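You operate a simulated robot arm through the tools that you are given. There is no shell and no other tool.

The job below is to be done with a simulated robot arm. You get a single attempt, and the scene is never put back.

Task
Put the inox test piece in the test block, shut the cover and log the block on the table scale.
Fine: the block from the holder; leave it on the plate.

It is judged by the outcome, as a careful person would: the job done as asked, and still so three seconds after it is handed in. It fails if anything else is knocked over, pushed out of place, dropped, spilled or broken. A push-on lid holds only when it is set on centred and level and pressed home; a screw cap is set on level and turned clockwise until tight.

Robot
A 6-joint arm with a fingered hand, fixed in place. Base frame: the origin is on the floor under the middle of its stand, x ahead of it, y to its left, z up; the work surface is at about z = 81.2. Units: cm, degrees, N and s.
With the tool pointing down near the work surface it reaches from about 32 to 80 cm from the base axis. Its first joint turns from -115.0 to 115.0 degrees. Payload 4 kg.
The tool frame sits at the grasp point between the pads (the TCP): z along the fingers, y along the line on which they close. The tips reach 2.6 cm beyond it. The gripper opens to 16.4 cm; its body begins 7.3 cm behind the TCP. The gripper is a hand of 5 fingers: y runs from the thumb to the fingers, the wrist lies at [0, 0, -23.9] in the tool frame, and closing takes about 1.5 s.
Orientation is told as [roll, pitch, yaw] about the base's x, y, z axes, in that order, counted from this pose: with the fingers straight down and closing along the base's y, the tool's x points along the base's -x, its y along +y and its z along -z.

Tools
- The arm moves only by the tool move_arm. Its argument "plan" is a list of rows, each an object (a shift or turn left out is 0, a gripper value left out holds the last) with "dp": the shift along the tool's x, y, z in units of 200 mm (1.0 is 200 mm), a list of three; "rotation": the turn, a rotation vector about the tool's x, y, z in units of 180 degrees (1.0 is 180 degrees), a list of three; "grip": the closure in counts, from 0 (fully open) to 255 (shut). In form: [{"dp": [x, y, z], "rotation": [wx, wy, wz], "grip": grip}, ...]. A call has 1 to 20 rows; each row is the pose to reach, as a shift and turn from the pose commanded when the call began, along the tool's axes at that moment. A call with a number of a shift or a turn outside -1 to 1 is refused whole. A row lasts 0.2 s, in which the tool goes at most 5 cm and 8.6 degrees; a call with a longer step from one row to the next is refused whole, and so is a gripper value outside its range. A pose out of reach is approached as far as the arm can. The call stops where the force on the tool passes 90 N (or 10 N more than at its start, if that is more) or the arm is blocked; 0.2 s more then pass. The fingers move at their own pace (about 4.5 cm/s each) and stop on an object; they squeeze with about 29 N. The grip force told is the motor's: it shows also when the fingers shut on nothing. Time passes only in rows, and 0.2 s behind the last, so rows that repeat a pose let the fingers close. The reply holds the time, the measured pose of the TCP, the force on the tool along the base axes, the opening and the grip force, in the units named above and with some noise, with the torque about the TCP (base axes, N m) and any sound that the robot's microphone picked up.
- Cameras (640 x 400 px; columns grow to the right, rows downward): "scene" is fixed at [40.02, -64.92, 154.25]; the picture's right is [0.25, 0.97, 0.00], its down [0.80, -0.21, -0.57] and it looks along [-0.55, 0.14, -0.82] (base axes); focal length 359 px, centre (320, 200). "wrist" rides on the gripper at [5.1, -7, -9.4] in the tool frame; the picture's right is [0.81, 0.59, 0.00], its down [-0.43, 0.59, -0.68] and it looks along [-0.40, 0.55, 0.74] (tool axes); focal length 270 px, centre (320, 200). There is no depth. A picture from a camera that has moved, and an enlarged one, comes with that camera's place and axes in the base frame and with its lens.
- capture(camera): a new picture of that camera. No time passes.
- lift_body(by): slides the trunk up (or, below 0, down) by that many cm; the arm rides with it, the base frame stays. It gives what a move gives, with no picture.
- set_grasp(shape): the hand has 5 fingers and takes this shape, open, in about a second: jaw (thumb against the fingers, like two jaws); tri (thumb and two fingers); tip (a fingertip pinch); poke (one finger out to press); point (the index stretched); flat (the hand flat); cup (the hand cupped); fist (a fist). The gripper value then closes the fingers along that shape, each until it touches; the sizes above hold for jaw. It gives what a move gives, with no picture.
- enlarge(camera, box): a new picture of the part [left, top, right, bottom] of that camera's present view, enlarged. No time passes.
- job_done(): hands the job in; it is judged then, once.

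Places have to be worked out from the pictures, the camera data and where the tool is seen. Open the gripper and draw the arm clear of the work before you hand the job in, unless the task says otherwise.

The tools are called after "Call:" by a JSON object that holds its "fn" and its "kwargs". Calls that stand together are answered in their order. move_arm: Moves the arm, as the interface text tells. Its arguments: {"type":"object","properties":{"plan":{"type":"array","items":{"type":"object","properties":{"dp":{"type":"array","items":{"type":"number"}},"rotation":{"type":"array","items":{"type":"number"}},"grip":{"type":"number"}}}}},"required":["plan"]} The other tools are called the same way: lift_body (by) moves the trunk up or down; set_grasp (shape) gives the hand a shape; capture (camera) takes a picture; enlarge (camera, box) takes an enlarged picture of a part of a camera's view; job_done () hands the job in.

At the start:

```text
time: 0.0
eef_pos: [15.84, -50.16, 112.67]
tcp_rot: [0.0, 0.0, 0.0]
contact_force: [-0.5, -0.3, 0.0]
wrist_torque: [0.0, -0.02, 0.01]
finger_gap: 16.4
gripper_force: 0.1
shape: jaw
trunk travel left (down, up): [-80.0, 19.0]
```

scene: 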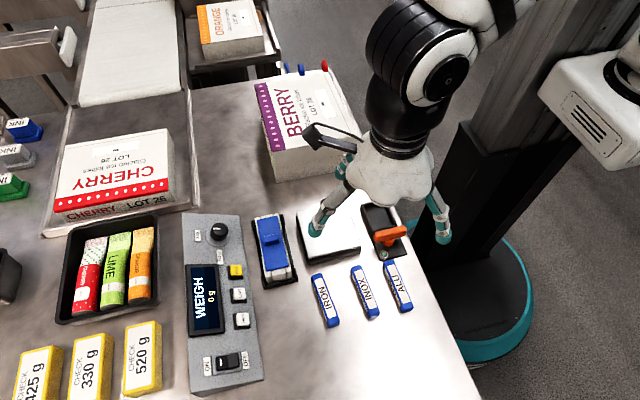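
wrist: 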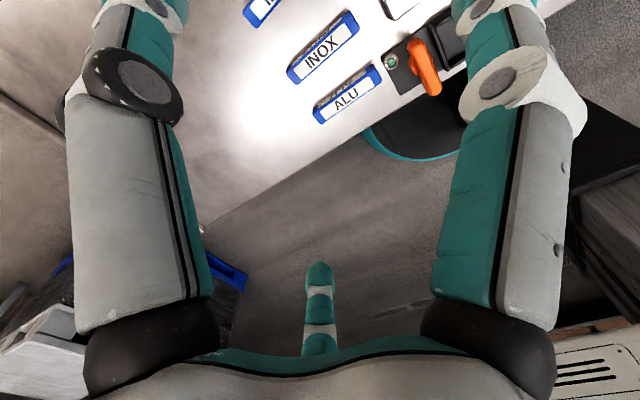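

The scene shows three test pieces (IRON, INOX, ALU), a blue block in a holder, a white plate (scale) and a weigh console. I enlarge these areas to understand the parts before moving.

Call:
{"fn": "enlarge", "kwargs": {"camera": "scene", "box": [240, 180, 430, 340]}}

Call:
{"fn": "enlarge", "kwargs": {"camera": "scene", "box": [170, 200, 310, 400]}}

Call:
{"fn": "enlarge", "kwargs": {"camera": "wrist", "box": [220, 0, 480, 160]}}

```text
2.50 times, centred on (335, 260) of scene
camera zoom: at [40.02, -64.92, 154.25], right [0.25, 0.97, 0.0], down [0.8, -0.21, -0.57], along [-0.55, 0.14, -0.82], focal length 898 px, centre (282, 50)
```

zoom: 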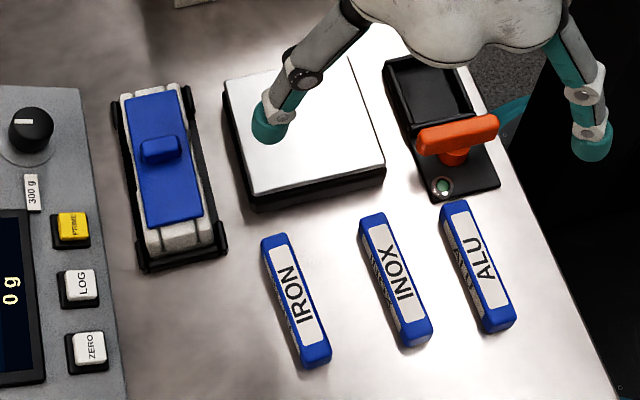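

```text
2.00 times, centred on (240, 300) of scene
camera zoom: at [40.02, -64.92, 154.25], right [0.25, 0.97, 0.0], down [0.8, -0.21, -0.57], along [-0.55, 0.14, -0.82], focal length 719 px, centre (480, 0)
```

zoom: 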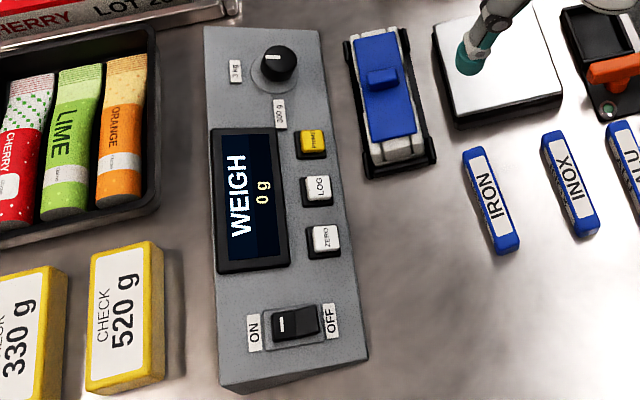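

```text
2.46 times, centred on (350, 80) of wrist
camera zoom: at [10.73, -57.29, 122.02], right [-0.81, 0.59, 0.0], down [0.43, 0.59, 0.68], along [0.4, 0.55, -0.74], focal length 665 px, centre (246, 495)
```

zoom: 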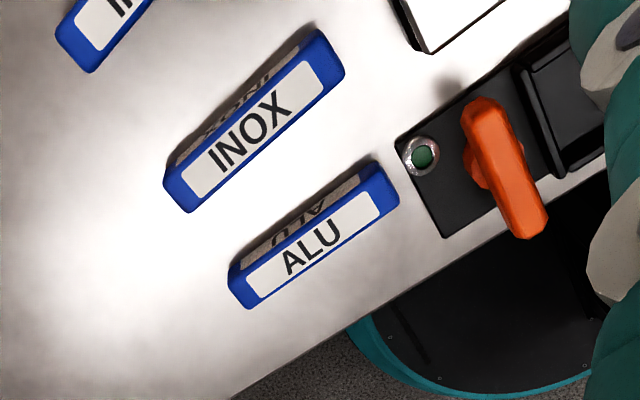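

I zoom further on the block with the cover, the knob/plate labels and the orange lever unit to see how the cover works.

Call:
{"fn": "enlarge", "kwargs": {"camera": "scene", "box": [245, 200, 309, 300]}}

Call:
{"fn": "enlarge", "kwargs": {"camera": "scene", "box": [180, 205, 260, 340]}}

Call:
{"fn": "enlarge", "kwargs": {"camera": "scene", "box": [300, 190, 420, 270]}}

Call:
{"fn": "enlarge", "kwargs": {"camera": "scene", "box": [300, 250, 420, 340]}}

Call:
{"fn": "enlarge", "kwargs": {"camera": "scene", "box": [0, 100, 180, 220]}}

```text
4.00 times, centred on (277, 250) of scene
camera zoom: at [40.02, -64.92, 154.25], right [0.25, 0.97, 0.0], down [0.8, -0.21, -0.57], along [-0.55, 0.14, -0.82], focal length 1438 px, centre (492, 0)
```

zoom: 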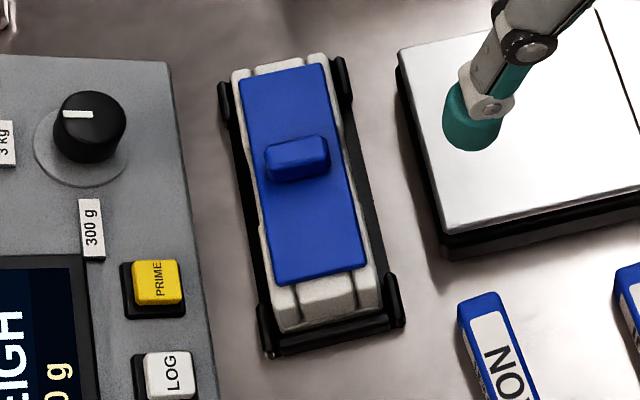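

```text
2.96 times, centred on (220, 272) of scene
camera zoom: at [40.02, -64.92, 154.25], right [0.25, 0.97, 0.0], down [0.8, -0.21, -0.57], along [-0.55, 0.14, -0.82], focal length 1065 px, centre (616, -15)
```

zoom: 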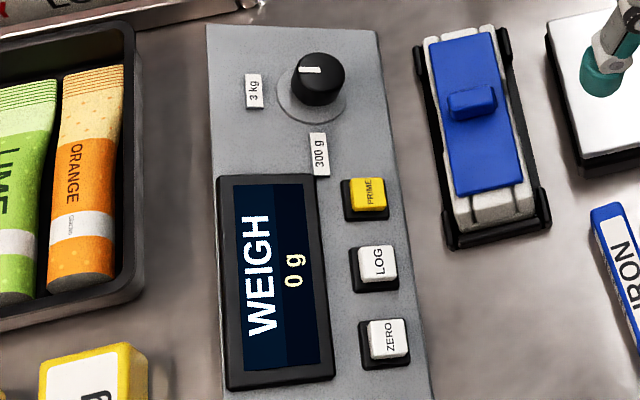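

```text
5.00 times, centred on (360, 230) of scene
camera zoom: at [40.02, -64.92, 154.25], right [0.25, 0.97, 0.0], down [0.8, -0.21, -0.57], along [-0.55, 0.14, -0.82], focal length 1797 px, centre (120, 50)
```

zoom: 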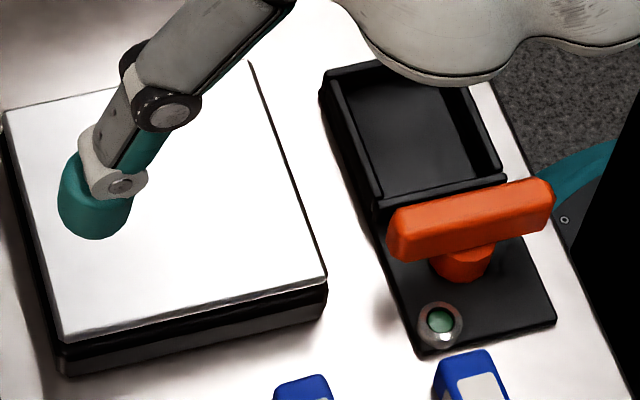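

```text
4.44 times, centred on (360, 295) of scene
camera zoom: at [40.02, -64.92, 154.25], right [0.25, 0.97, 0.0], down [0.8, -0.21, -0.57], along [-0.55, 0.14, -0.82], focal length 1597 px, centre (142, -222)
```

zoom: 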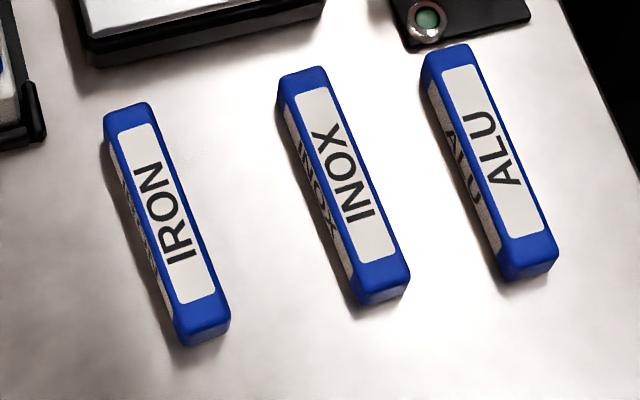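

```text
3.33 times, centred on (90, 160) of scene
camera zoom: at [40.02, -64.92, 154.25], right [0.25, 0.97, 0.0], down [0.8, -0.21, -0.57], along [-0.55, 0.14, -0.82], focal length 1198 px, centre (1087, 333)
```

zoom: 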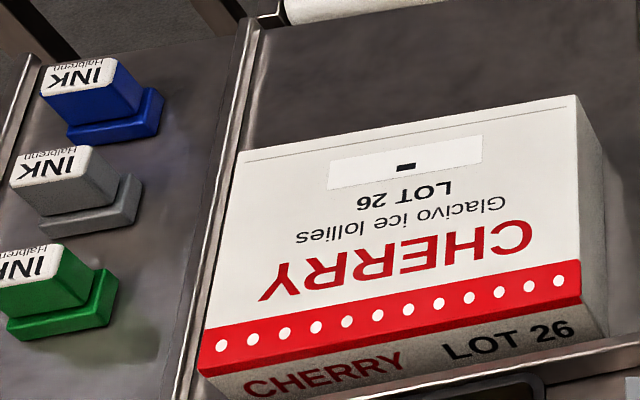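

The block is a grey body with side notches sitting in a black corner-post holder, with a blue cover carrying a cross bar; the knob seems to select 3 kg / 300 g. I judge the block at about (4, -66), INOX at (17, -49.6), the plate at (2, -53.5). I move high over to look at the block with the wrist camera.

Call:
{"fn": "move_arm", "kwargs": {"plan": [{"dp": [0.149, -0.167, 0]}, {"dp": [0.297, -0.333, 0]}, {"dp": [0.446, -0.5, 0]}, {"dp": [0.595, -0.667, 0]}, {"dp": [0.743, -0.833, 0]}, {"dp": [0.892, -1.0, 0]}, {"dp": [0.892, -1.0, 0]}]}}

Call:
{"fn": "capture", "kwargs": {"camera": "wrist"}}

Call:
{"fn": "capture", "kwargs": {"camera": "scene"}}

```text
time: 1.6
eef_pos: [5.59, -68.78, 111.82]
tcp_rot: [-0.9, 3.7, -5.1]
contact_force: [-0.1, -0.3, 0.3]
wrist_torque: [0.01, 0.04, 0.0]
finger_gap: 16.38
gripper_force: 0.0
shape: jaw
out of reach, approached as far as the arm can: row 2, 3, 4, 5, 6, 7
trunk travel left (down, up): [-80.0, 19.0]
```

```text
taken
camera wrist: at [0.52, -75.31, 121.7], right [-0.75, 0.66, 0.04], down [0.53, 0.56, 0.64], along [0.4, 0.5, -0.77], focal length 270 px, centre (320, 200)
```

wrist: 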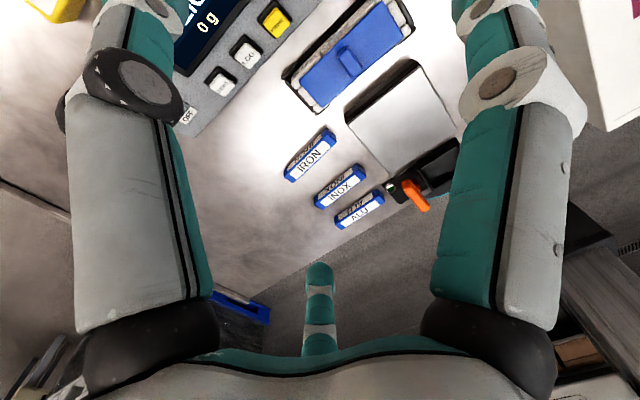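

```text
taken
```

scene: 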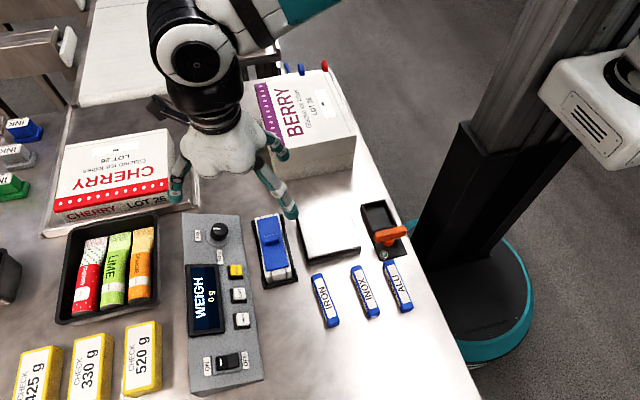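

The high pose over the block was out of reach at this height (measured (5.6,-68.8,111.8)); nothing touched. I lower the tool by 10 cm and check how the commanded pose is counted.

Call:
{"fn": "move_arm", "kwargs": {"plan": [{"dp": [0, 0, 0.2]}, {"dp": [0, 0, 0.4]}, {"dp": [0, 0, 0.55]}, {"dp": [0, 0, 0.55]}]}}

Call:
{"fn": "capture", "kwargs": {"camera": "wrist"}}

```text
time: 2.6
eef_pos: [4.85, -69.07, 100.89]
tcp_rot: [-0.8, 3.7, -5.0]
contact_force: [-0.6, 0.2, 0.2]
wrist_torque: [-0.03, 0.02, 0.01]
finger_gap: 16.39
gripper_force: 0.1
shape: jaw
trunk travel left (down, up): [-80.0, 19.0]
```

```text
taken
camera wrist: at [-0.3, -75.58, 110.7], right [-0.75, 0.66, 0.04], down [0.53, 0.56, 0.64], along [0.4, 0.5, -0.77], focal length 270 px, centre (320, 200)
```

wrist: 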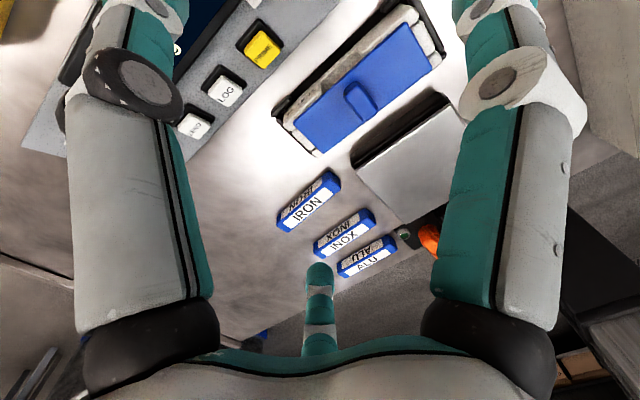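

The commanded pose follows the reached pose, so the tool is now slightly tilted; I'll level that. First an enlarged look at the block and cover.

Call:
{"fn": "enlarge", "kwargs": {"camera": "wrist", "box": [260, 0, 470, 180]}}

Call:
{"fn": "enlarge", "kwargs": {"camera": "wrist", "box": [180, 0, 300, 140]}}

```text
2.22 times, centred on (365, 90) of wrist
camera zoom: at [-0.3, -75.58, 110.7], right [-0.75, 0.66, 0.04], down [0.53, 0.56, 0.64], along [0.4, 0.5, -0.77], focal length 601 px, centre (220, 444)
```

zoom: 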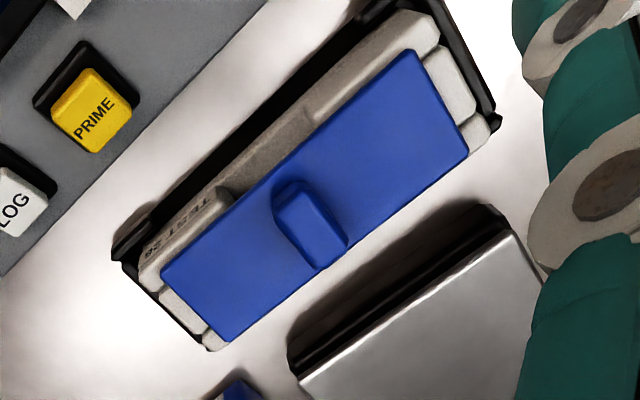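

```text
2.86 times, centred on (240, 70) of wrist
camera zoom: at [-0.3, -75.58, 110.7], right [-0.75, 0.66, 0.04], down [0.53, 0.56, 0.64], along [0.4, 0.5, -0.77], focal length 772 px, centre (549, 571)
```

zoom: 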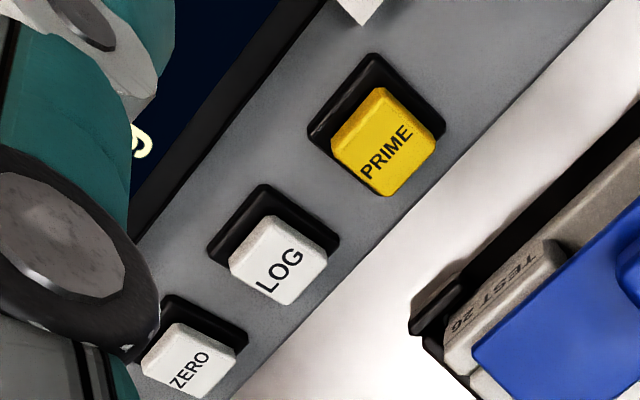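

I look at the hand itself in the scene view to learn the finger layout before planning grips.

Call:
{"fn": "enlarge", "kwargs": {"camera": "scene", "box": [140, 60, 360, 300]}}

```text
1.67 times, centred on (250, 180) of scene
camera zoom: at [40.02, -64.92, 154.25], right [0.25, 0.97, 0.0], down [0.8, -0.21, -0.57], along [-0.55, 0.14, -0.82], focal length 599 px, centre (437, 233)
```

zoom: 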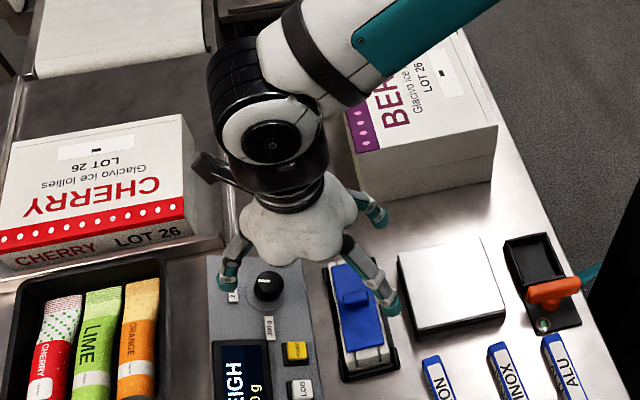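

The thumb is on the -y side, fingers on +y. To see the cover's construction I'll go to the free area at +x of the block, level the tool, and turn it so the wrist camera looks along -x at the block's end.

Call:
{"fn": "move_arm", "kwargs": {"plan": [{"dp": [-0.2, 0.08, 0.0], "rotation": [-0.0044, -0.0206, -0.0278]}, {"dp": [-0.4, 0.16, 0.0], "rotation": [-0.0044, -0.0206, -0.0278]}, {"dp": [-0.6, 0.24, 0.0], "rotation": [-0.0044, -0.0206, -0.0278]}, {"dp": [-0.75, 0.3, 0.0], "rotation": [-0.0044, -0.0206, -0.0278]}, {"dp": [-0.75, 0.3, 0.0], "rotation": [-0.0044, -0.0206, -0.0278]}]}}

```text
time: 3.8
eef_pos: [20.54, -64.15, 99.7]
tcp_rot: [0.0, 0.0, -0.1]
contact_force: [0.3, -0.1, 0.2]
wrist_torque: [0.04, -0.02, -0.02]
finger_gap: 16.39
gripper_force: 0.1
shape: jaw
out of reach, approached as far as the arm can: row 1, 2
trunk travel left (down, up): [-80.0, 19.0]
```

Level now at (20.5,-64.2,99.7). Reach over the block is tight at this trunk height since the shoulder sits low, so I raise the trunk 15 cm, which should widen the reach.

Call:
{"fn": "lift_body", "kwargs": {"by": 15}}

```text
time: 5.5
eef_pos: [20.42, -64.11, 114.8]
tcp_rot: [0.1, 0.0, -0.1]
contact_force: [-0.4, 0.1, 0.2]
wrist_torque: [0.01, 0.03, 0.0]
finger_gap: 16.4
gripper_force: 0.0
shape: jaw
trunk travel left (down, up): [-95.0, 4.0]
```

Now I turn the tool by +126° yaw while descending to about z=100, to look along -x at the block.

Call:
{"fn": "move_arm", "kwargs": {"plan": [{"dp": [0.01, -0.007, 0.05], "rotation": [0, 0, -0.0467]}, {"dp": [0.02, -0.013, 0.1], "rotation": [0, 0, -0.0933]}, {"dp": [0.03, -0.02, 0.15], "rotation": [0, 0, -0.14]}, {"dp": [0.04, -0.027, 0.2], "rotation": [0, 0, -0.1867]}, {"dp": [0.05, -0.033, 0.25], "rotation": [0, 0, -0.2333]}, {"dp": [0.06, -0.04, 0.3], "rotation": [0, 0, -0.28]}, {"dp": [0.07, -0.047, 0.35], "rotation": [0, 0, -0.3267]}, {"dp": [0.08, -0.053, 0.4], "rotation": [0, 0, -0.3733]}, {"dp": [0.09, -0.06, 0.45], "rotation": [0, 0, -0.42]}, {"dp": [0.1, -0.067, 0.5], "rotation": [0, 0, -0.4667]}, {"dp": [0.11, -0.073, 0.55], "rotation": [0, 0, -0.5133]}, {"dp": [0.12, -0.08, 0.6], "rotation": [0, 0, -0.56]}, {"dp": [0.13, -0.087, 0.65], "rotation": [0, 0, -0.6067]}, {"dp": [0.14, -0.093, 0.7], "rotation": [0, 0, -0.6533]}, {"dp": [0.15, -0.1, 0.74], "rotation": [0, 0, -0.7]}, {"dp": [0.15, -0.1, 0.74], "rotation": [0, 0, -0.7]}]}}

Call:
{"fn": "capture", "kwargs": {"camera": "wrist"}}

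```text
time: 8.9
eef_pos: [16.43, -61.66, 98.4]
tcp_rot: [-6.2, 7.3, 125.6]
contact_force: [0.3, 0.9, 0.5]
wrist_torque: [0.01, 0.0, 0.0]
finger_gap: 16.43
gripper_force: 0.0
shape: jaw
out of reach, approached as far as the arm can: row 1, 2, 3, 4, 5, 6, 7, 8, 9, 10, 11, 12, 13, 14, 15, 16
trunk travel left (down, up): [-95.0, 4.0]
```

```text
taken
camera wrist: at [23.4, -61.39, 109.11], right [0.0, -1.0, 0.04], down [-0.83, 0.02, 0.55], along [-0.55, -0.03, -0.83], focal length 270 px, centre (320, 200)
```

wrist: 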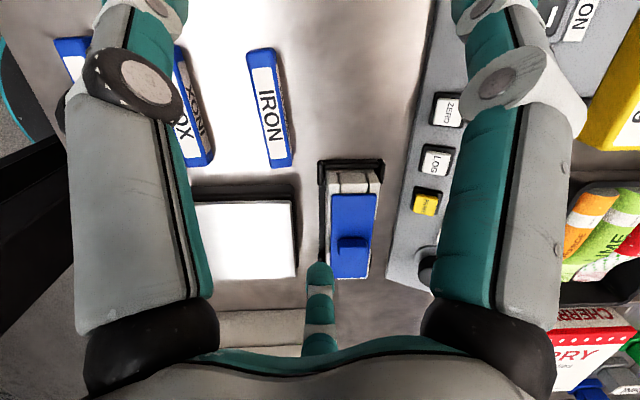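

The poses near this yaw seem limited by the last joint (not radius); still the picture now shows the block from its +x end. I enlarge it.

Call:
{"fn": "enlarge", "kwargs": {"camera": "wrist", "box": [290, 140, 410, 290]}}

Call:
{"fn": "capture", "kwargs": {"camera": "scene"}}

```text
2.67 times, centred on (350, 215) of wrist
camera zoom: at [23.4, -61.39, 109.11], right [0.0, -1.0, 0.04], down [-0.83, 0.02, 0.55], along [-0.55, -0.03, -0.83], focal length 721 px, centre (240, 160)
```

zoom: 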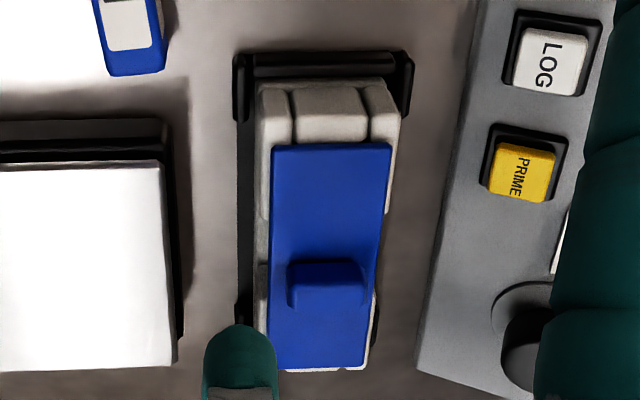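

```text
taken
```

scene: 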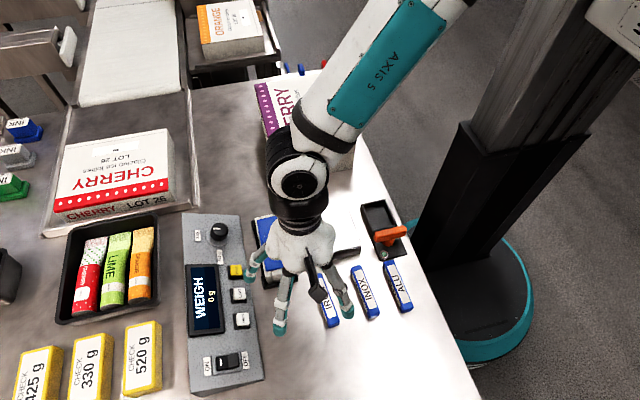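

The cover is a separate blue plate with a bar lying over a cavity between side and end walls. I turn on to yaw 180, which should be well inside the wrist's range for work along y.

Call:
{"fn": "move_arm", "kwargs": {"plan": [{"rotation": [0, 0, -0.0432]}, {"rotation": [0, 0, -0.0863]}, {"rotation": [0, 0, -0.1295]}, {"rotation": [0, 0, -0.1727]}, {"rotation": [0, 0, -0.2159]}, {"rotation": [0, 0, -0.259]}, {"rotation": [0, 0, -0.3022]}, {"rotation": [0, 0, -0.3022]}]}}

```text
time: 10.8
eef_pos: [18.83, -61.65, 98.81]
tcp_rot: [0.4, 9.7, 167.6]
contact_force: [0.7, -0.1, 0.9]
wrist_torque: [0.0, -0.04, 0.0]
finger_gap: 16.39
gripper_force: 0.1
shape: jaw
out of reach, approached as far as the arm can: row 6, 7, 8
trunk travel left (down, up): [-95.0, 4.0]
```

The hand now stays tilted ~9.7° tangentially, so this wrist branch can't level; the other branch (yaw going negative from 0) should. I turn back the way I came to yaw about 0.

Call:
{"fn": "move_arm", "kwargs": {"plan": [{"rotation": [0, 0, 0.0465]}, {"rotation": [0, 0, 0.093]}, {"rotation": [0, 0, 0.1395]}, {"rotation": [0, 0, 0.186]}, {"rotation": [0, 0, 0.2325]}, {"rotation": [0, 0, 0.279]}, {"rotation": [0, 0, 0.3255]}, {"rotation": [0, 0, 0.372]}, {"rotation": [0, 0, 0.4185]}, {"rotation": [0, 0, 0.465]}, {"rotation": [0, 0, 0.5115]}, {"rotation": [0, 0, 0.558]}, {"rotation": [0, 0, 0.6045]}, {"rotation": [0, 0, 0.651]}, {"rotation": [0, 0, 0.6975]}, {"rotation": [0, 0, 0.744]}, {"rotation": [0, 0, 0.7905]}, {"rotation": [0, 0, 0.837]}, {"rotation": [0, 0, 0.8835]}, {"rotation": [0, 0, 0.93]}]}}

```text
time: 14.9
eef_pos: [18.76, -61.6, 98.72]
tcp_rot: [-2.3, -9.4, 0.2]
contact_force: [-0.3, -0.6, 0.6]
wrist_torque: [-0.03, 0.02, 0.03]
finger_gap: 16.37
gripper_force: 0.1
shape: jaw
trunk travel left (down, up): [-95.0, 4.0]
```

Back at yaw 0 with the same tilt; now I level the tool here.

Call:
{"fn": "move_arm", "kwargs": {"plan": [{"rotation": [-0.0064, 0.0261, 0]}, {"rotation": [-0.0128, 0.0522, 0]}, {"rotation": [-0.0128, 0.0522, 0]}]}}

```text
time: 15.8
eef_pos: [18.65, -61.71, 98.81]
tcp_rot: [-2.4, -9.3, 0.4]
contact_force: [0.3, 0.5, -1.0]
wrist_torque: [-0.02, 0.0, 0.0]
finger_gap: 16.42
gripper_force: 0.2
shape: jaw
out of reach, approached as far as the arm can: row 1, 2, 3
trunk travel left (down, up): [-95.0, 4.0]
```

Levelling failed in this configuration; I look at the arm's shape in the scene.

Call:
{"fn": "capture", "kwargs": {"camera": "scene"}}

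```text
taken
```

scene: 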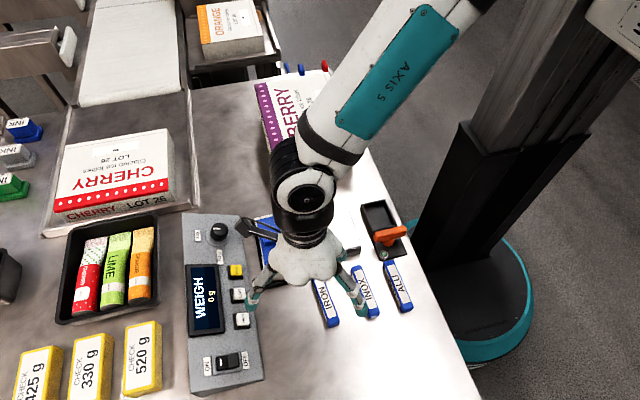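

I go up 13 cm and try levelling on the way, then bring the trunk back if needed; at trunk 0 the tool was level here before.

Call:
{"fn": "move_arm", "kwargs": {"plan": [{"dp": [0.03, -0.005, -0.2], "rotation": [0, 0, 0]}, {"dp": [0.06, -0.01, -0.4], "rotation": [0, 0, 0]}, {"dp": [0.09, -0.015, -0.6], "rotation": [0, 0, 0]}, {"dp": [0.1, -0.015, -0.65], "rotation": [-0.0064, 0.0261, 0]}, {"dp": [0.1, -0.015, -0.65], "rotation": [-0.0128, 0.0522, 0]}, {"dp": [0.1, -0.015, -0.65], "rotation": [-0.0128, 0.0522, 0]}]}}

```text
time: 17.1
eef_pos: [14.93, -60.96, 109.91]
tcp_rot: [-2.7, -10.5, 0.4]
contact_force: [0.4, 0.2, 0.1]
wrist_torque: [0.03, 0.01, 0.04]
finger_gap: 16.4
gripper_force: 0.0
shape: jaw
out of reach, approached as far as the arm can: row 3, 4, 5, 6
trunk travel left (down, up): [-95.0, 4.0]
```

The tilt persists, which fits the forearm-roll joint having flipped to the other wrist branch at its limit. I'm high and clear here (z≈110), so I turn the tool the other way (yaw negative) to find where that branch ends and get back to the level branch.

Call:
{"fn": "move_arm", "kwargs": {"plan": [{"dp": [0, 0.02, -0.01], "rotation": [0, 0, 0.0465]}, {"dp": [0, 0.04, -0.02], "rotation": [0, 0, 0.093]}, {"dp": [0, 0.06, -0.03], "rotation": [0, 0, 0.1395]}, {"dp": [0, 0.08, -0.04], "rotation": [0, 0, 0.186]}, {"dp": [0, 0.1, -0.05], "rotation": [0, 0, 0.2325]}, {"dp": [0, 0.12, -0.06], "rotation": [0, 0, 0.279]}, {"dp": [0, 0.14, -0.07], "rotation": [0, 0, 0.3255]}, {"dp": [0, 0.16, -0.08], "rotation": [0, 0, 0.372]}, {"dp": [0, 0.18, -0.09], "rotation": [0, 0, 0.4185]}, {"dp": [0, 0.2, -0.1], "rotation": [0, 0, 0.465]}, {"dp": [0, 0.2, -0.1], "rotation": [0, 0, 0.5]}, {"dp": [0, 0.2, -0.1], "rotation": [0, 0, 0.5]}]}}

Call:
{"fn": "capture", "kwargs": {"camera": "scene"}}

```text
time: 19.8
eef_pos: [14.43, -56.75, 111.91]
tcp_rot: [10.4, -2.6, -90.1]
contact_force: [-0.6, -0.2, -0.1]
wrist_torque: [-0.02, -0.02, -0.01]
finger_gap: 16.41
gripper_force: 0.1
shape: jaw
trunk travel left (down, up): [-95.0, 4.0]
```

```text
taken
```

scene: 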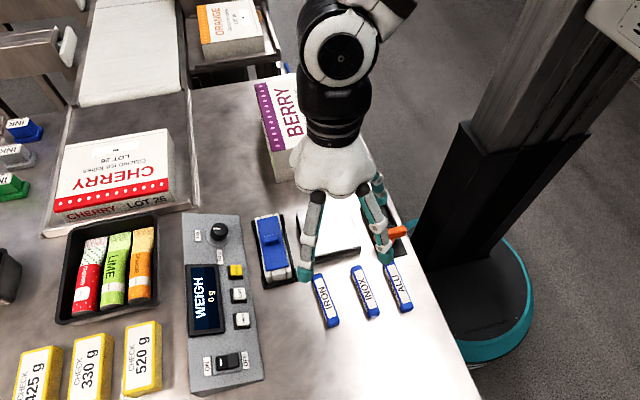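

At yaw -90 the tool turned freely with the same tilt; I try levelling here.

Call:
{"fn": "move_arm", "kwargs": {"plan": [{"rotation": [0.0289, 0.0072, 0]}, {"rotation": [0.0578, 0.0144, 0]}, {"rotation": [0.0578, 0.0144, 0]}]}}

```text
time: 20.6
eef_pos: [14.3, -56.28, 111.31]
tcp_rot: [9.5, -2.4, -90.0]
contact_force: [0.1, -0.3, -0.4]
wrist_torque: [0.07, -0.01, 0.01]
finger_gap: 16.37
gripper_force: 0.0
shape: jaw
out of reach, approached as far as the arm can: row 1, 2, 3
trunk travel left (down, up): [-95.0, 4.0]
```

The branch is confirmed stuck at its tilt limit. I keep turning negative in this clear spot, asking for a level tool at the end, to push the wrist past that branch's end as happened before in the other direction.

Call:
{"fn": "move_arm", "kwargs": {"plan": [{"rotation": [0, 0, 0.0465]}, {"rotation": [0, 0, 0.093]}, {"rotation": [0, 0, 0.1395]}, {"rotation": [0, 0, 0.186]}, {"rotation": [0, 0, 0.2325]}, {"rotation": [0, 0, 0.279]}, {"rotation": [0, 0, 0.3255]}, {"rotation": [0, 0, 0.372]}, {"rotation": [0, 0, 0.4185]}, {"rotation": [0, 0, 0.465]}, {"rotation": [0, 0, 0.5]}, {"rotation": [0, 0, 0.5]}]}}

Call:
{"fn": "capture", "kwargs": {"camera": "scene"}}

```text
time: 23.1
eef_pos: [14.53, -56.3, 111.32]
tcp_rot: [2.6, 9.4, -179.6]
contact_force: [-0.1, 0.0, -0.5]
wrist_torque: [0.0, 0.01, 0.03]
finger_gap: 16.41
gripper_force: 0.0
shape: jaw
trunk travel left (down, up): [-95.0, 4.0]
```

```text
taken
```

scene: 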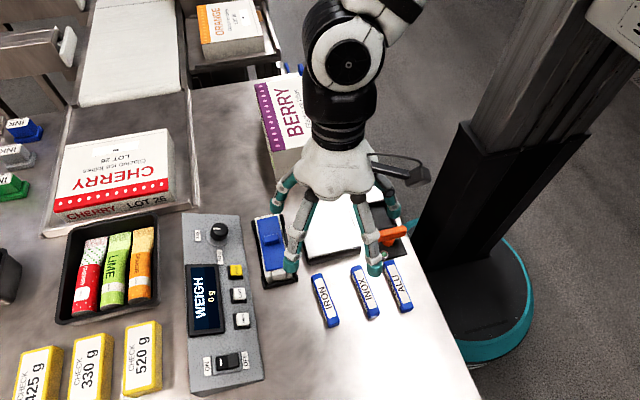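

Yaw -180 also turns freely in this branch. By symmetry with the first flip, pushing past its negative end should roll the forearm back; I continue another 100° negative in this clear spot, watching the tilt.

Call:
{"fn": "move_arm", "kwargs": {"plan": [{"rotation": [0, 0, 0.0465]}, {"rotation": [0, 0, 0.093]}, {"rotation": [0, 0, 0.1395]}, {"rotation": [0, 0, 0.186]}, {"rotation": [0, 0, 0.2325]}, {"rotation": [0, 0, 0.279]}, {"rotation": [0, 0, 0.3255]}, {"rotation": [0, 0, 0.372]}, {"rotation": [0, 0, 0.4185]}, {"rotation": [0, 0, 0.465]}, {"rotation": [0, 0, 0.5115]}, {"rotation": [0, 0, 0.5115]}]}}

Call:
{"fn": "capture", "kwargs": {"camera": "scene"}}

```text
time: 25.8
eef_pos: [10.82, -40.31, 100.93]
tcp_rot: [-9.2, 8.3, 90.4]
contact_force: [0.1, 0.2, 0.3]
wrist_torque: [-0.01, -0.01, 0.0]
finger_gap: 16.39
gripper_force: 0.1
shape: jaw
out of reach, approached as far as the arm can: row 1, 2, 3, 4, 5, 6, 7, 8, 9, 10, 11, 12
trunk travel left (down, up): [-95.0, 4.0]
```

```text
taken
```

scene: 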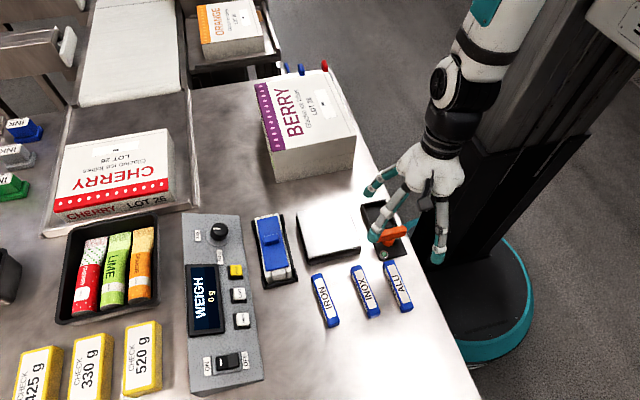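

The position drifted inward to (10.8,-40.3,100.9) while yaw followed, so the wrist joints rearranged. I now ask for a level tool and 10 cm up to see whether this branch can level.

Call:
{"fn": "move_arm", "kwargs": {"plan": [{"dp": [0, 0, -0.2], "rotation": [-0.017, -0.0154, 0]}, {"dp": [0, 0, -0.4], "rotation": [-0.034, -0.0307, 0]}, {"dp": [0, 0, -0.5], "rotation": [-0.0511, -0.0461, 0]}, {"dp": [0, 0, -0.5], "rotation": [-0.0511, -0.0461, 0]}]}}

```text
time: 26.8
eef_pos: [9.21, -38.66, 111.44]
tcp_rot: [0.0, 0.0, 91.5]
contact_force: [0.9, -0.2, 0.5]
wrist_torque: [0.05, 0.02, -0.01]
finger_gap: 16.42
gripper_force: 0.1
shape: jaw
out of reach, approached as far as the arm can: row 1, 2
trunk travel left (down, up): [-95.0, 4.0]
```

Level again at yaw 91.5 - the good branch. Now I turn positive to yaw 180 and move outward to about (11,-52), staying high.

Call:
{"fn": "move_arm", "kwargs": {"plan": [{"dp": [-0.06, 0.0, 0], "rotation": [0, 0, -0.0447]}, {"dp": [-0.12, 0.0, 0], "rotation": [0, 0, -0.0894]}, {"dp": [-0.18, 0.0, 0], "rotation": [0, 0, -0.1341]}, {"dp": [-0.24, 0.0, 0], "rotation": [0, 0, -0.1788]}, {"dp": [-0.3, 0.0, 0], "rotation": [0, 0, -0.2235]}, {"dp": [-0.36, 0.0, 0], "rotation": [0, 0, -0.2682]}, {"dp": [-0.42, 0.0, 0], "rotation": [0, 0, -0.3129]}, {"dp": [-0.48, 0.0, 0], "rotation": [0, 0, -0.3576]}, {"dp": [-0.54, 0.0, 0], "rotation": [0, 0, -0.4023]}, {"dp": [-0.6, 0.0, 0], "rotation": [0, 0, -0.447]}, {"dp": [-0.65, 0.0, 0], "rotation": [0, 0, -0.4917]}, {"dp": [-0.65, 0.0, 0], "rotation": [0, 0, -0.4917]}]}}

```text
time: 29.4
eef_pos: [9.35, -28.44, 110.86]
tcp_rot: [-0.1, 0.0, 179.7]
contact_force: [0.2, 0.5, -0.7]
wrist_torque: [0.01, -0.01, 0.05]
finger_gap: 16.39
gripper_force: 0.0
shape: jaw
out of reach, approached as far as the arm can: row 9, 10, 11, 12
trunk travel left (down, up): [-95.0, 4.0]
```

Sign slip on my part: it moved inward, but it is level at yaw 180. At this yaw tool x=+x, tool y=-y, tool z=-z; I move outward 20 cm.

Call:
{"fn": "move_arm", "kwargs": {"plan": [{"dp": [0, 0.2, 0]}, {"dp": [0, 0.4, 0]}, {"dp": [0, 0.6, 0]}, {"dp": [0, 0.8, 0]}, {"dp": [0, 1.0, 0]}, {"dp": [0, 1.0, 0]}]}}

```text
time: 30.8
eef_pos: [9.31, -48.39, 111.03]
tcp_rot: [0.0, -0.1, 179.6]
contact_force: [0.3, 0.9, 0.5]
wrist_torque: [0.0, 0.0, 0.01]
finger_gap: 16.39
gripper_force: 0.1
shape: jaw
trunk travel left (down, up): [-95.0, 4.0]
```

Level and well-behaved. I move to (10.4,-57.2,99) to view the block with the wrist camera from its +x,+y side.

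Call:
{"fn": "move_arm", "kwargs": {"plan": [{"dp": [0.015, 0.12, 0.15]}, {"dp": [0.03, 0.24, 0.3]}, {"dp": [0.045, 0.36, 0.45]}, {"dp": [0.055, 0.44, 0.6]}, {"dp": [0.055, 0.44, 0.6]}]}}

Call:
{"fn": "capture", "kwargs": {"camera": "wrist"}}

Call:
{"fn": "enlarge", "kwargs": {"camera": "wrist", "box": [220, 100, 440, 260]}}

```text
time: 31.9
eef_pos: [10.27, -57.13, 99.05]
tcp_rot: [0.0, 0.0, 179.8]
contact_force: [0.0, -0.1, 0.8]
wrist_torque: [-0.04, -0.02, 0.02]
finger_gap: 16.43
gripper_force: 0.0
shape: jaw
trunk travel left (down, up): [-95.0, 4.0]
```

```text
taken
camera wrist: at [15.26, -50.35, 108.31], right [0.81, -0.59, 0.0], down [-0.44, -0.59, 0.68], along [-0.4, -0.55, -0.74], focal length 270 px, centre (320, 200)
```

wrist: 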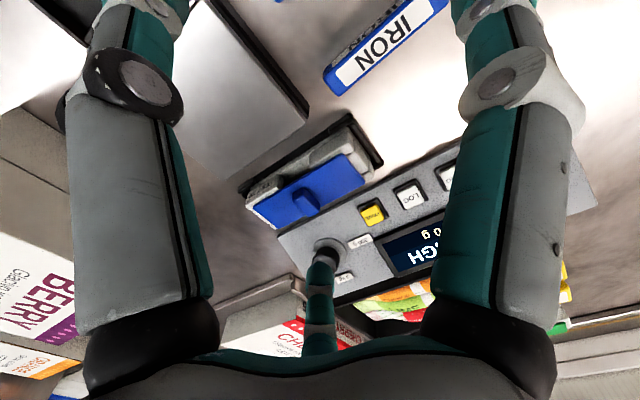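

```text
2.50 times, centred on (330, 180) of wrist
camera zoom: at [15.26, -50.35, 108.31], right [0.81, -0.59, 0.0], down [-0.44, -0.59, 0.68], along [-0.4, -0.55, -0.74], focal length 676 px, centre (295, 250)
```

zoom: 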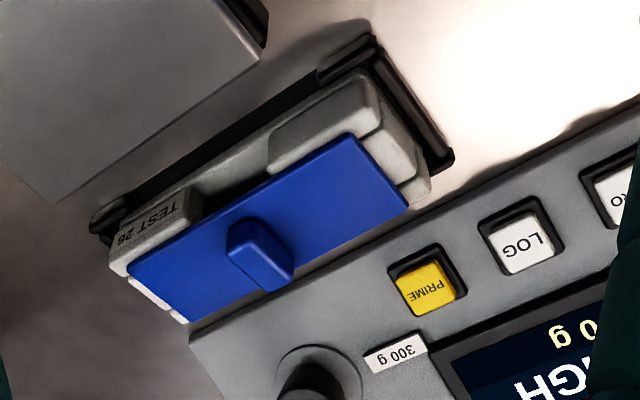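

I triangulate the cover: x -3.7..9.0, y -68.1..-63.4, top z≈86.3, bar near (2.5,-65.8) with top ≈87.5. Before gripping I look at the finger arrangement from the scene camera.

Call:
{"fn": "enlarge", "kwargs": {"camera": "scene", "box": [200, 80, 420, 300]}}

```text
1.82 times, centred on (310, 190) of scene
camera zoom: at [40.02, -64.92, 154.25], right [0.25, 0.97, 0.0], down [0.8, -0.21, -0.57], along [-0.55, 0.14, -0.82], focal length 653 px, centre (338, 218)
```

zoom: 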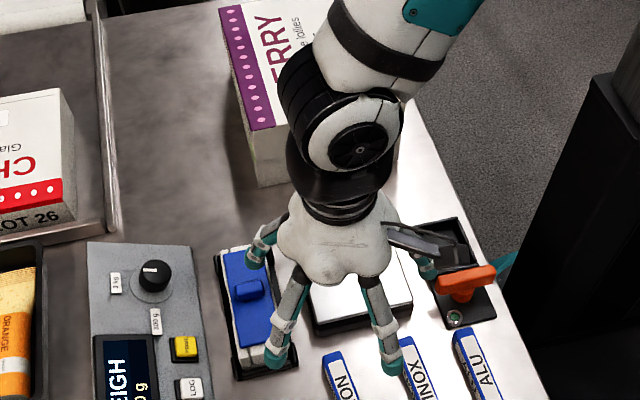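

The hand looks like a five-fingered star (thumb on +y now). I close it in free air to learn how the jaw shape closes.

Call:
{"fn": "move_arm", "kwargs": {"plan": [{"dp": [0, 0, 0], "grip": 160}, {"dp": [0, 0, 0], "grip": 160}, {"dp": [0, 0, 0], "grip": 160}, {"dp": [0, 0, 0], "grip": 160}, {"dp": [0, 0, 0], "grip": 160}, {"dp": [0, 0, 0], "grip": 160}, {"dp": [0, 0, 0], "grip": 160}, {"dp": [0, 0, 0], "grip": 160}]}}

Call:
{"fn": "enlarge", "kwargs": {"camera": "scene", "box": [200, 80, 420, 300]}}

Call:
{"fn": "capture", "kwargs": {"camera": "wrist"}}

```text
time: 33.8
eef_pos: [10.27, -57.13, 98.97]
tcp_rot: [-0.1, 0.0, 179.6]
contact_force: [-0.8, 0.2, -0.5]
wrist_torque: [-0.02, -0.01, 0.0]
finger_gap: 6.15
gripper_force: 0.0
shape: jaw
trunk travel left (down, up): [-95.0, 4.0]
```

```text
1.82 times, centred on (310, 190) of scene
camera zoom: at [40.02, -64.92, 154.25], right [0.25, 0.97, 0.0], down [0.8, -0.21, -0.57], along [-0.55, 0.14, -0.82], focal length 653 px, centre (338, 218)
```

zoom: 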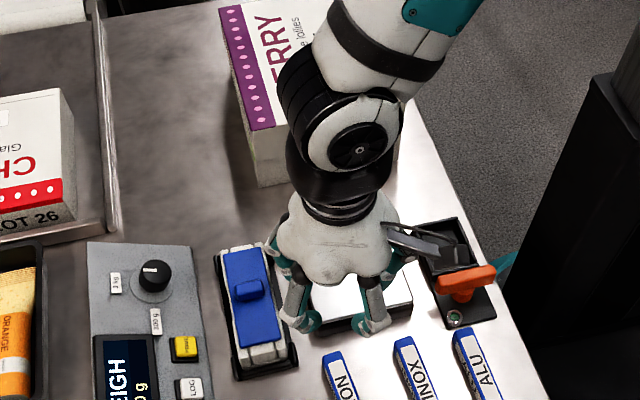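

```text
taken
camera wrist: at [15.26, -50.37, 108.31], right [0.81, -0.59, 0.0], down [-0.44, -0.59, 0.68], along [-0.4, -0.55, -0.74], focal length 270 px, centre (320, 200)
```

wrist: 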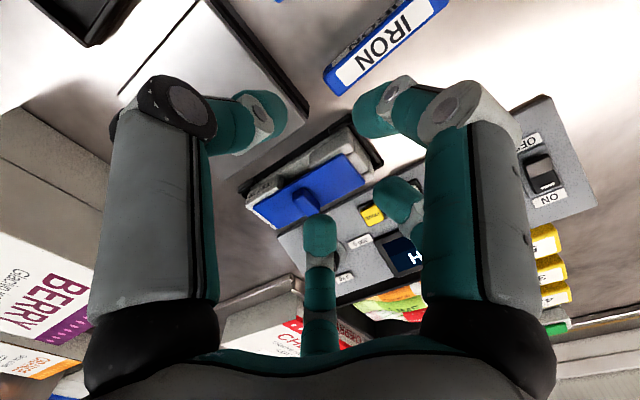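

In "jaw" the five fingers converge radially. For the small bar a three-finger grip may be cleaner, so I try the "tri" shape in the air and view it closing.

Call:
{"fn": "set_grasp", "kwargs": {"shape": "tri"}}

Call:
{"fn": "capture", "kwargs": {"camera": "wrist"}}

Call:
{"fn": "move_arm", "kwargs": {"plan": [{"dp": [0, 0, 0], "grip": 180}, {"dp": [0, 0, 0], "grip": 180}, {"dp": [0, 0, 0], "grip": 180}, {"dp": [0, 0, 0], "grip": 180}, {"dp": [0, 0, 0], "grip": 180}, {"dp": [0, 0, 0], "grip": 180}, {"dp": [0, 0, 0], "grip": 180}, {"dp": [0, 0, 0], "grip": 180}]}}

Call:
{"fn": "capture", "kwargs": {"camera": "wrist"}}

Call:
{"fn": "enlarge", "kwargs": {"camera": "scene", "box": [200, 80, 420, 300]}}

```text
time: 34.6
eef_pos: [10.24, -57.14, 98.97]
tcp_rot: [0.0, 0.0, 179.6]
contact_force: [0.9, 0.1, 0.9]
wrist_torque: [-0.02, 0.02, 0.02]
finger_gap: 16.39
gripper_force: 0.0
shape: tri
trunk travel left (down, up): [-95.0, 4.0]
```

```text
taken
camera wrist: at [15.26, -50.37, 108.31], right [0.81, -0.59, 0.0], down [-0.44, -0.59, 0.68], along [-0.4, -0.55, -0.74], focal length 270 px, centre (320, 200)
```

wrist: 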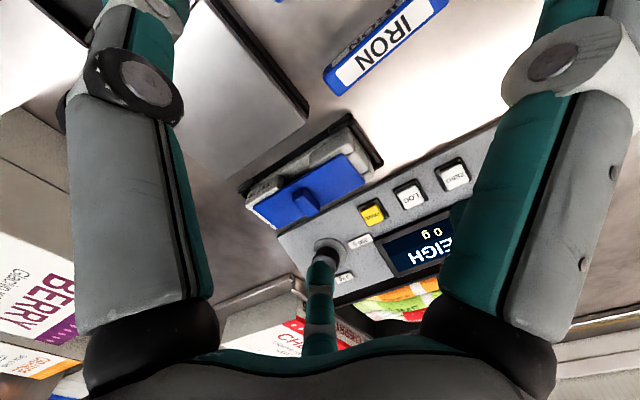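

```text
time: 36.5
eef_pos: [10.3, -57.21, 99.01]
tcp_rot: [0.0, -0.1, 179.6]
contact_force: [-0.3, -0.4, 1.1]
wrist_torque: [-0.02, 0.01, 0.0]
finger_gap: 4.86
gripper_force: 0.0
shape: tri
trunk travel left (down, up): [-95.0, 4.0]
```

```text
taken
camera wrist: at [15.26, -50.37, 108.31], right [0.81, -0.59, 0.0], down [-0.44, -0.59, 0.68], along [-0.4, -0.55, -0.74], focal length 270 px, centre (320, 200)
```

wrist: 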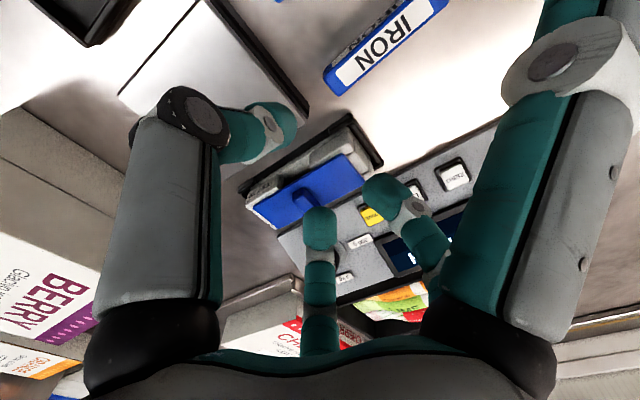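

```text
1.82 times, centred on (310, 190) of scene
camera zoom: at [40.02, -64.92, 154.25], right [0.25, 0.97, 0.0], down [0.8, -0.21, -0.57], along [-0.55, 0.14, -0.82], focal length 653 px, centre (338, 218)
```

zoom: 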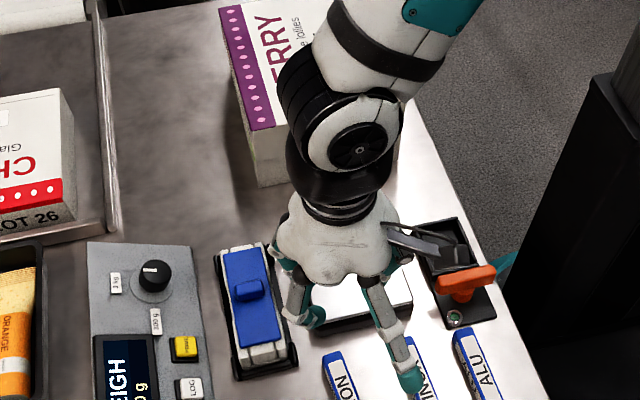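

In "tri" two fingers stay splayed out stiffly, which is risky near other things, so I go back to "jaw", pre-close it to ~6 cm and move over the cover's bar at z≈96 for a precise look.

Call:
{"fn": "set_grasp", "kwargs": {"shape": "jaw"}}

Call:
{"fn": "move_arm", "kwargs": {"plan": [{"dp": [0, 0, 0], "grip": 160}, {"dp": [0, 0, 0], "grip": 160}, {"dp": [0, 0, 0], "grip": 160}, {"dp": [0, 0, 0], "grip": 160}, {"dp": [0, 0, 0], "grip": 160}, {"dp": [-0.1, 0.11, 0.03], "grip": 160}, {"dp": [-0.2, 0.22, 0.06], "grip": 160}, {"dp": [-0.3, 0.33, 0.1], "grip": 160}, {"dp": [-0.38, 0.435, 0.15], "grip": 160}, {"dp": [-0.38, 0.435, 0.15], "grip": 160}]}}

Call:
{"fn": "capture", "kwargs": {"camera": "wrist"}}

Call:
{"fn": "enlarge", "kwargs": {"camera": "wrist", "box": [220, 60, 420, 220]}}

Call:
{"fn": "enlarge", "kwargs": {"camera": "scene", "box": [180, 100, 340, 300]}}

```text
time: 37.4
eef_pos: [10.17, -57.17, 98.95]
tcp_rot: [0.0, 0.1, 179.6]
contact_force: [-0.1, -0.6, 0.4]
wrist_torque: [0.0, -0.01, -0.01]
finger_gap: 16.42
gripper_force: 0.1
shape: jaw
trunk travel left (down, up): [-95.0, 4.0]
```

```text
time: 39.5
eef_pos: [2.67, -65.75, 95.84]
tcp_rot: [-0.1, 0.1, 179.6]
contact_force: [1.1, -0.5, -0.6]
wrist_torque: [0.01, 0.04, 0.0]
finger_gap: 6.15
gripper_force: 0.1
shape: jaw
trunk travel left (down, up): [-95.0, 4.0]
```

```text
taken
camera wrist: at [7.66, -59.07, 105.17], right [0.81, -0.59, 0.0], down [-0.44, -0.59, 0.68], along [-0.4, -0.54, -0.74], focal length 270 px, centre (320, 200)
```

wrist: 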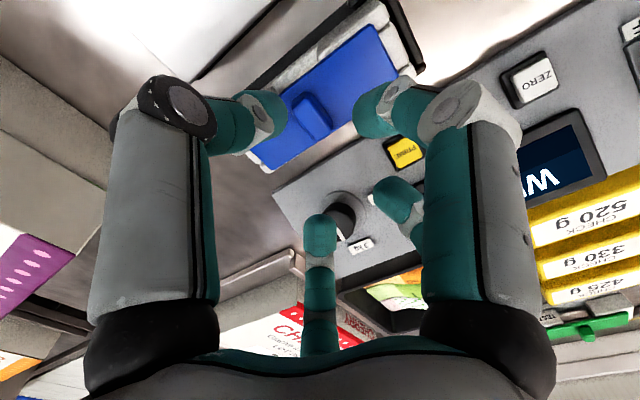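

```text
2.50 times, centred on (320, 140) of wrist
camera zoom: at [7.66, -59.07, 105.17], right [0.81, -0.59, 0.0], down [-0.44, -0.59, 0.68], along [-0.4, -0.54, -0.74], focal length 676 px, centre (320, 350)
```

zoom: 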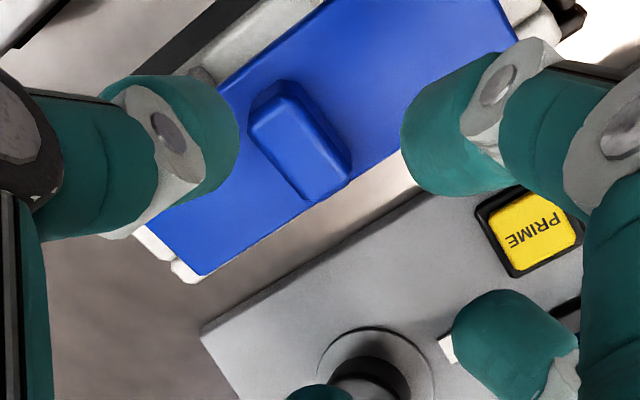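

```text
2.00 times, centred on (260, 200) of scene
camera zoom: at [40.02, -64.92, 154.25], right [0.25, 0.97, 0.0], down [0.8, -0.21, -0.57], along [-0.55, 0.14, -0.82], focal length 719 px, centre (440, 200)
```

zoom: 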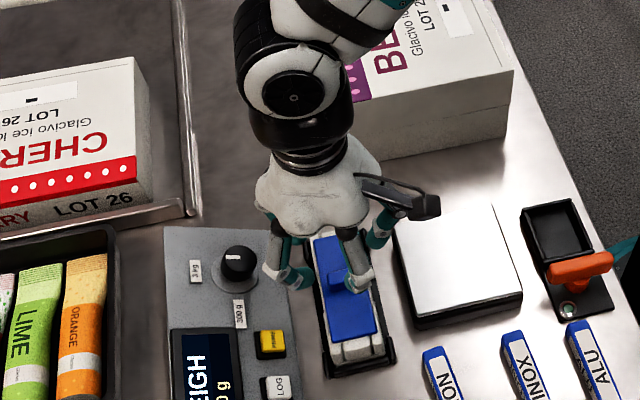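

The bar's top centre works out to about (2.3,-65.7), z 87.5-88, with the fingers around it. I shift 0.35 cm in -x and lower to TCP z≈90.3, tips still above the cover, checking the force.

Call:
{"fn": "move_arm", "kwargs": {"plan": [{"dp": [-0.018, 0, 0.08]}, {"dp": [-0.018, 0, 0.16]}, {"dp": [-0.018, 0, 0.22]}, {"dp": [-0.018, 0, 0.275]}, {"dp": [-0.018, 0, 0.275]}]}}

Call:
{"fn": "enlarge", "kwargs": {"camera": "wrist", "box": [220, 60, 420, 220]}}

Call:
{"fn": "enlarge", "kwargs": {"camera": "scene", "box": [220, 160, 340, 290]}}

```text
time: 40.8
eef_pos: [2.23, -65.89, 90.35]
tcp_rot: [-0.1, -0.1, 179.5]
contact_force: [-0.2, 0.1, -0.3]
wrist_torque: [0.01, -0.01, 0.01]
finger_gap: 6.15
gripper_force: 0.0
shape: jaw
trunk travel left (down, up): [-95.0, 4.0]
```

```text
2.50 times, centred on (320, 140) of wrist
camera zoom: at [7.32, -59.03, 99.75], right [0.81, -0.59, 0.0], down [-0.44, -0.59, 0.68], along [-0.4, -0.55, -0.74], focal length 676 px, centre (320, 350)
```

zoom: 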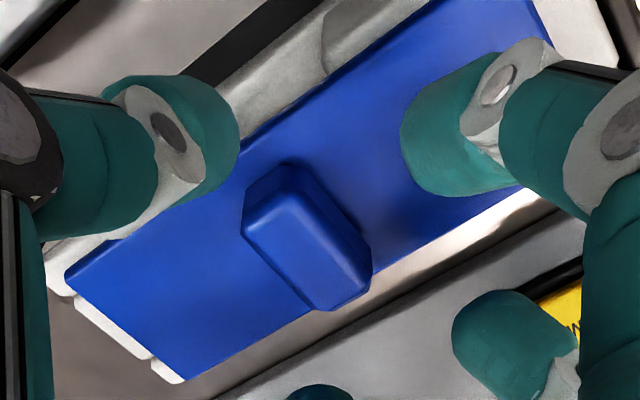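

```text
3.08 times, centred on (280, 225) of scene
camera zoom: at [40.02, -64.92, 154.25], right [0.25, 0.97, 0.0], down [0.8, -0.21, -0.57], along [-0.55, 0.14, -0.82], focal length 1106 px, centre (443, 123)
```

zoom: 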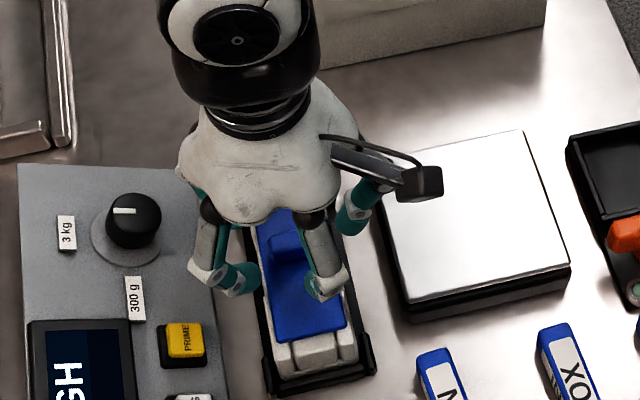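

Clear so far, no contact. I lower a further 1.2 cm so the tips are just above the cover, then close on the bar.

Call:
{"fn": "move_arm", "kwargs": {"plan": [{"dp": [0, 0, 0.03]}, {"dp": [0, 0, 0.058]}, {"dp": [0, 0, 0.058]}]}}

Call:
{"fn": "enlarge", "kwargs": {"camera": "wrist", "box": [220, 80, 420, 240]}}

```text
time: 41.5
eef_pos: [2.23, -65.87, 89.2]
tcp_rot: [0.0, 0.0, 179.6]
contact_force: [1.0, -0.1, 0.4]
wrist_torque: [-0.01, -0.02, -0.01]
finger_gap: 6.13
gripper_force: 0.0
shape: jaw
trunk travel left (down, up): [-95.0, 4.0]
```

```text
2.50 times, centred on (320, 160) of wrist
camera zoom: at [7.25, -59.08, 98.56], right [0.81, -0.59, 0.0], down [-0.44, -0.59, 0.68], along [-0.4, -0.55, -0.74], focal length 676 px, centre (320, 300)
```

zoom: 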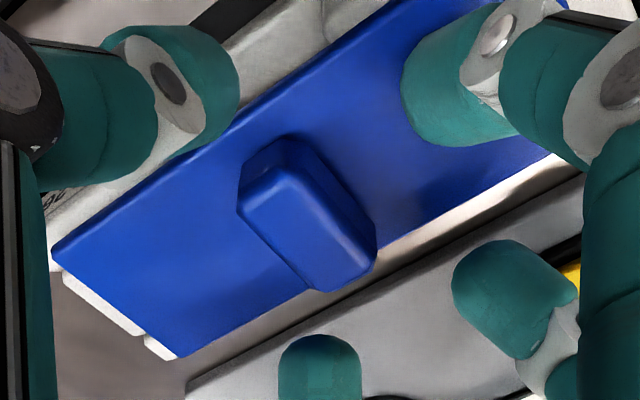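

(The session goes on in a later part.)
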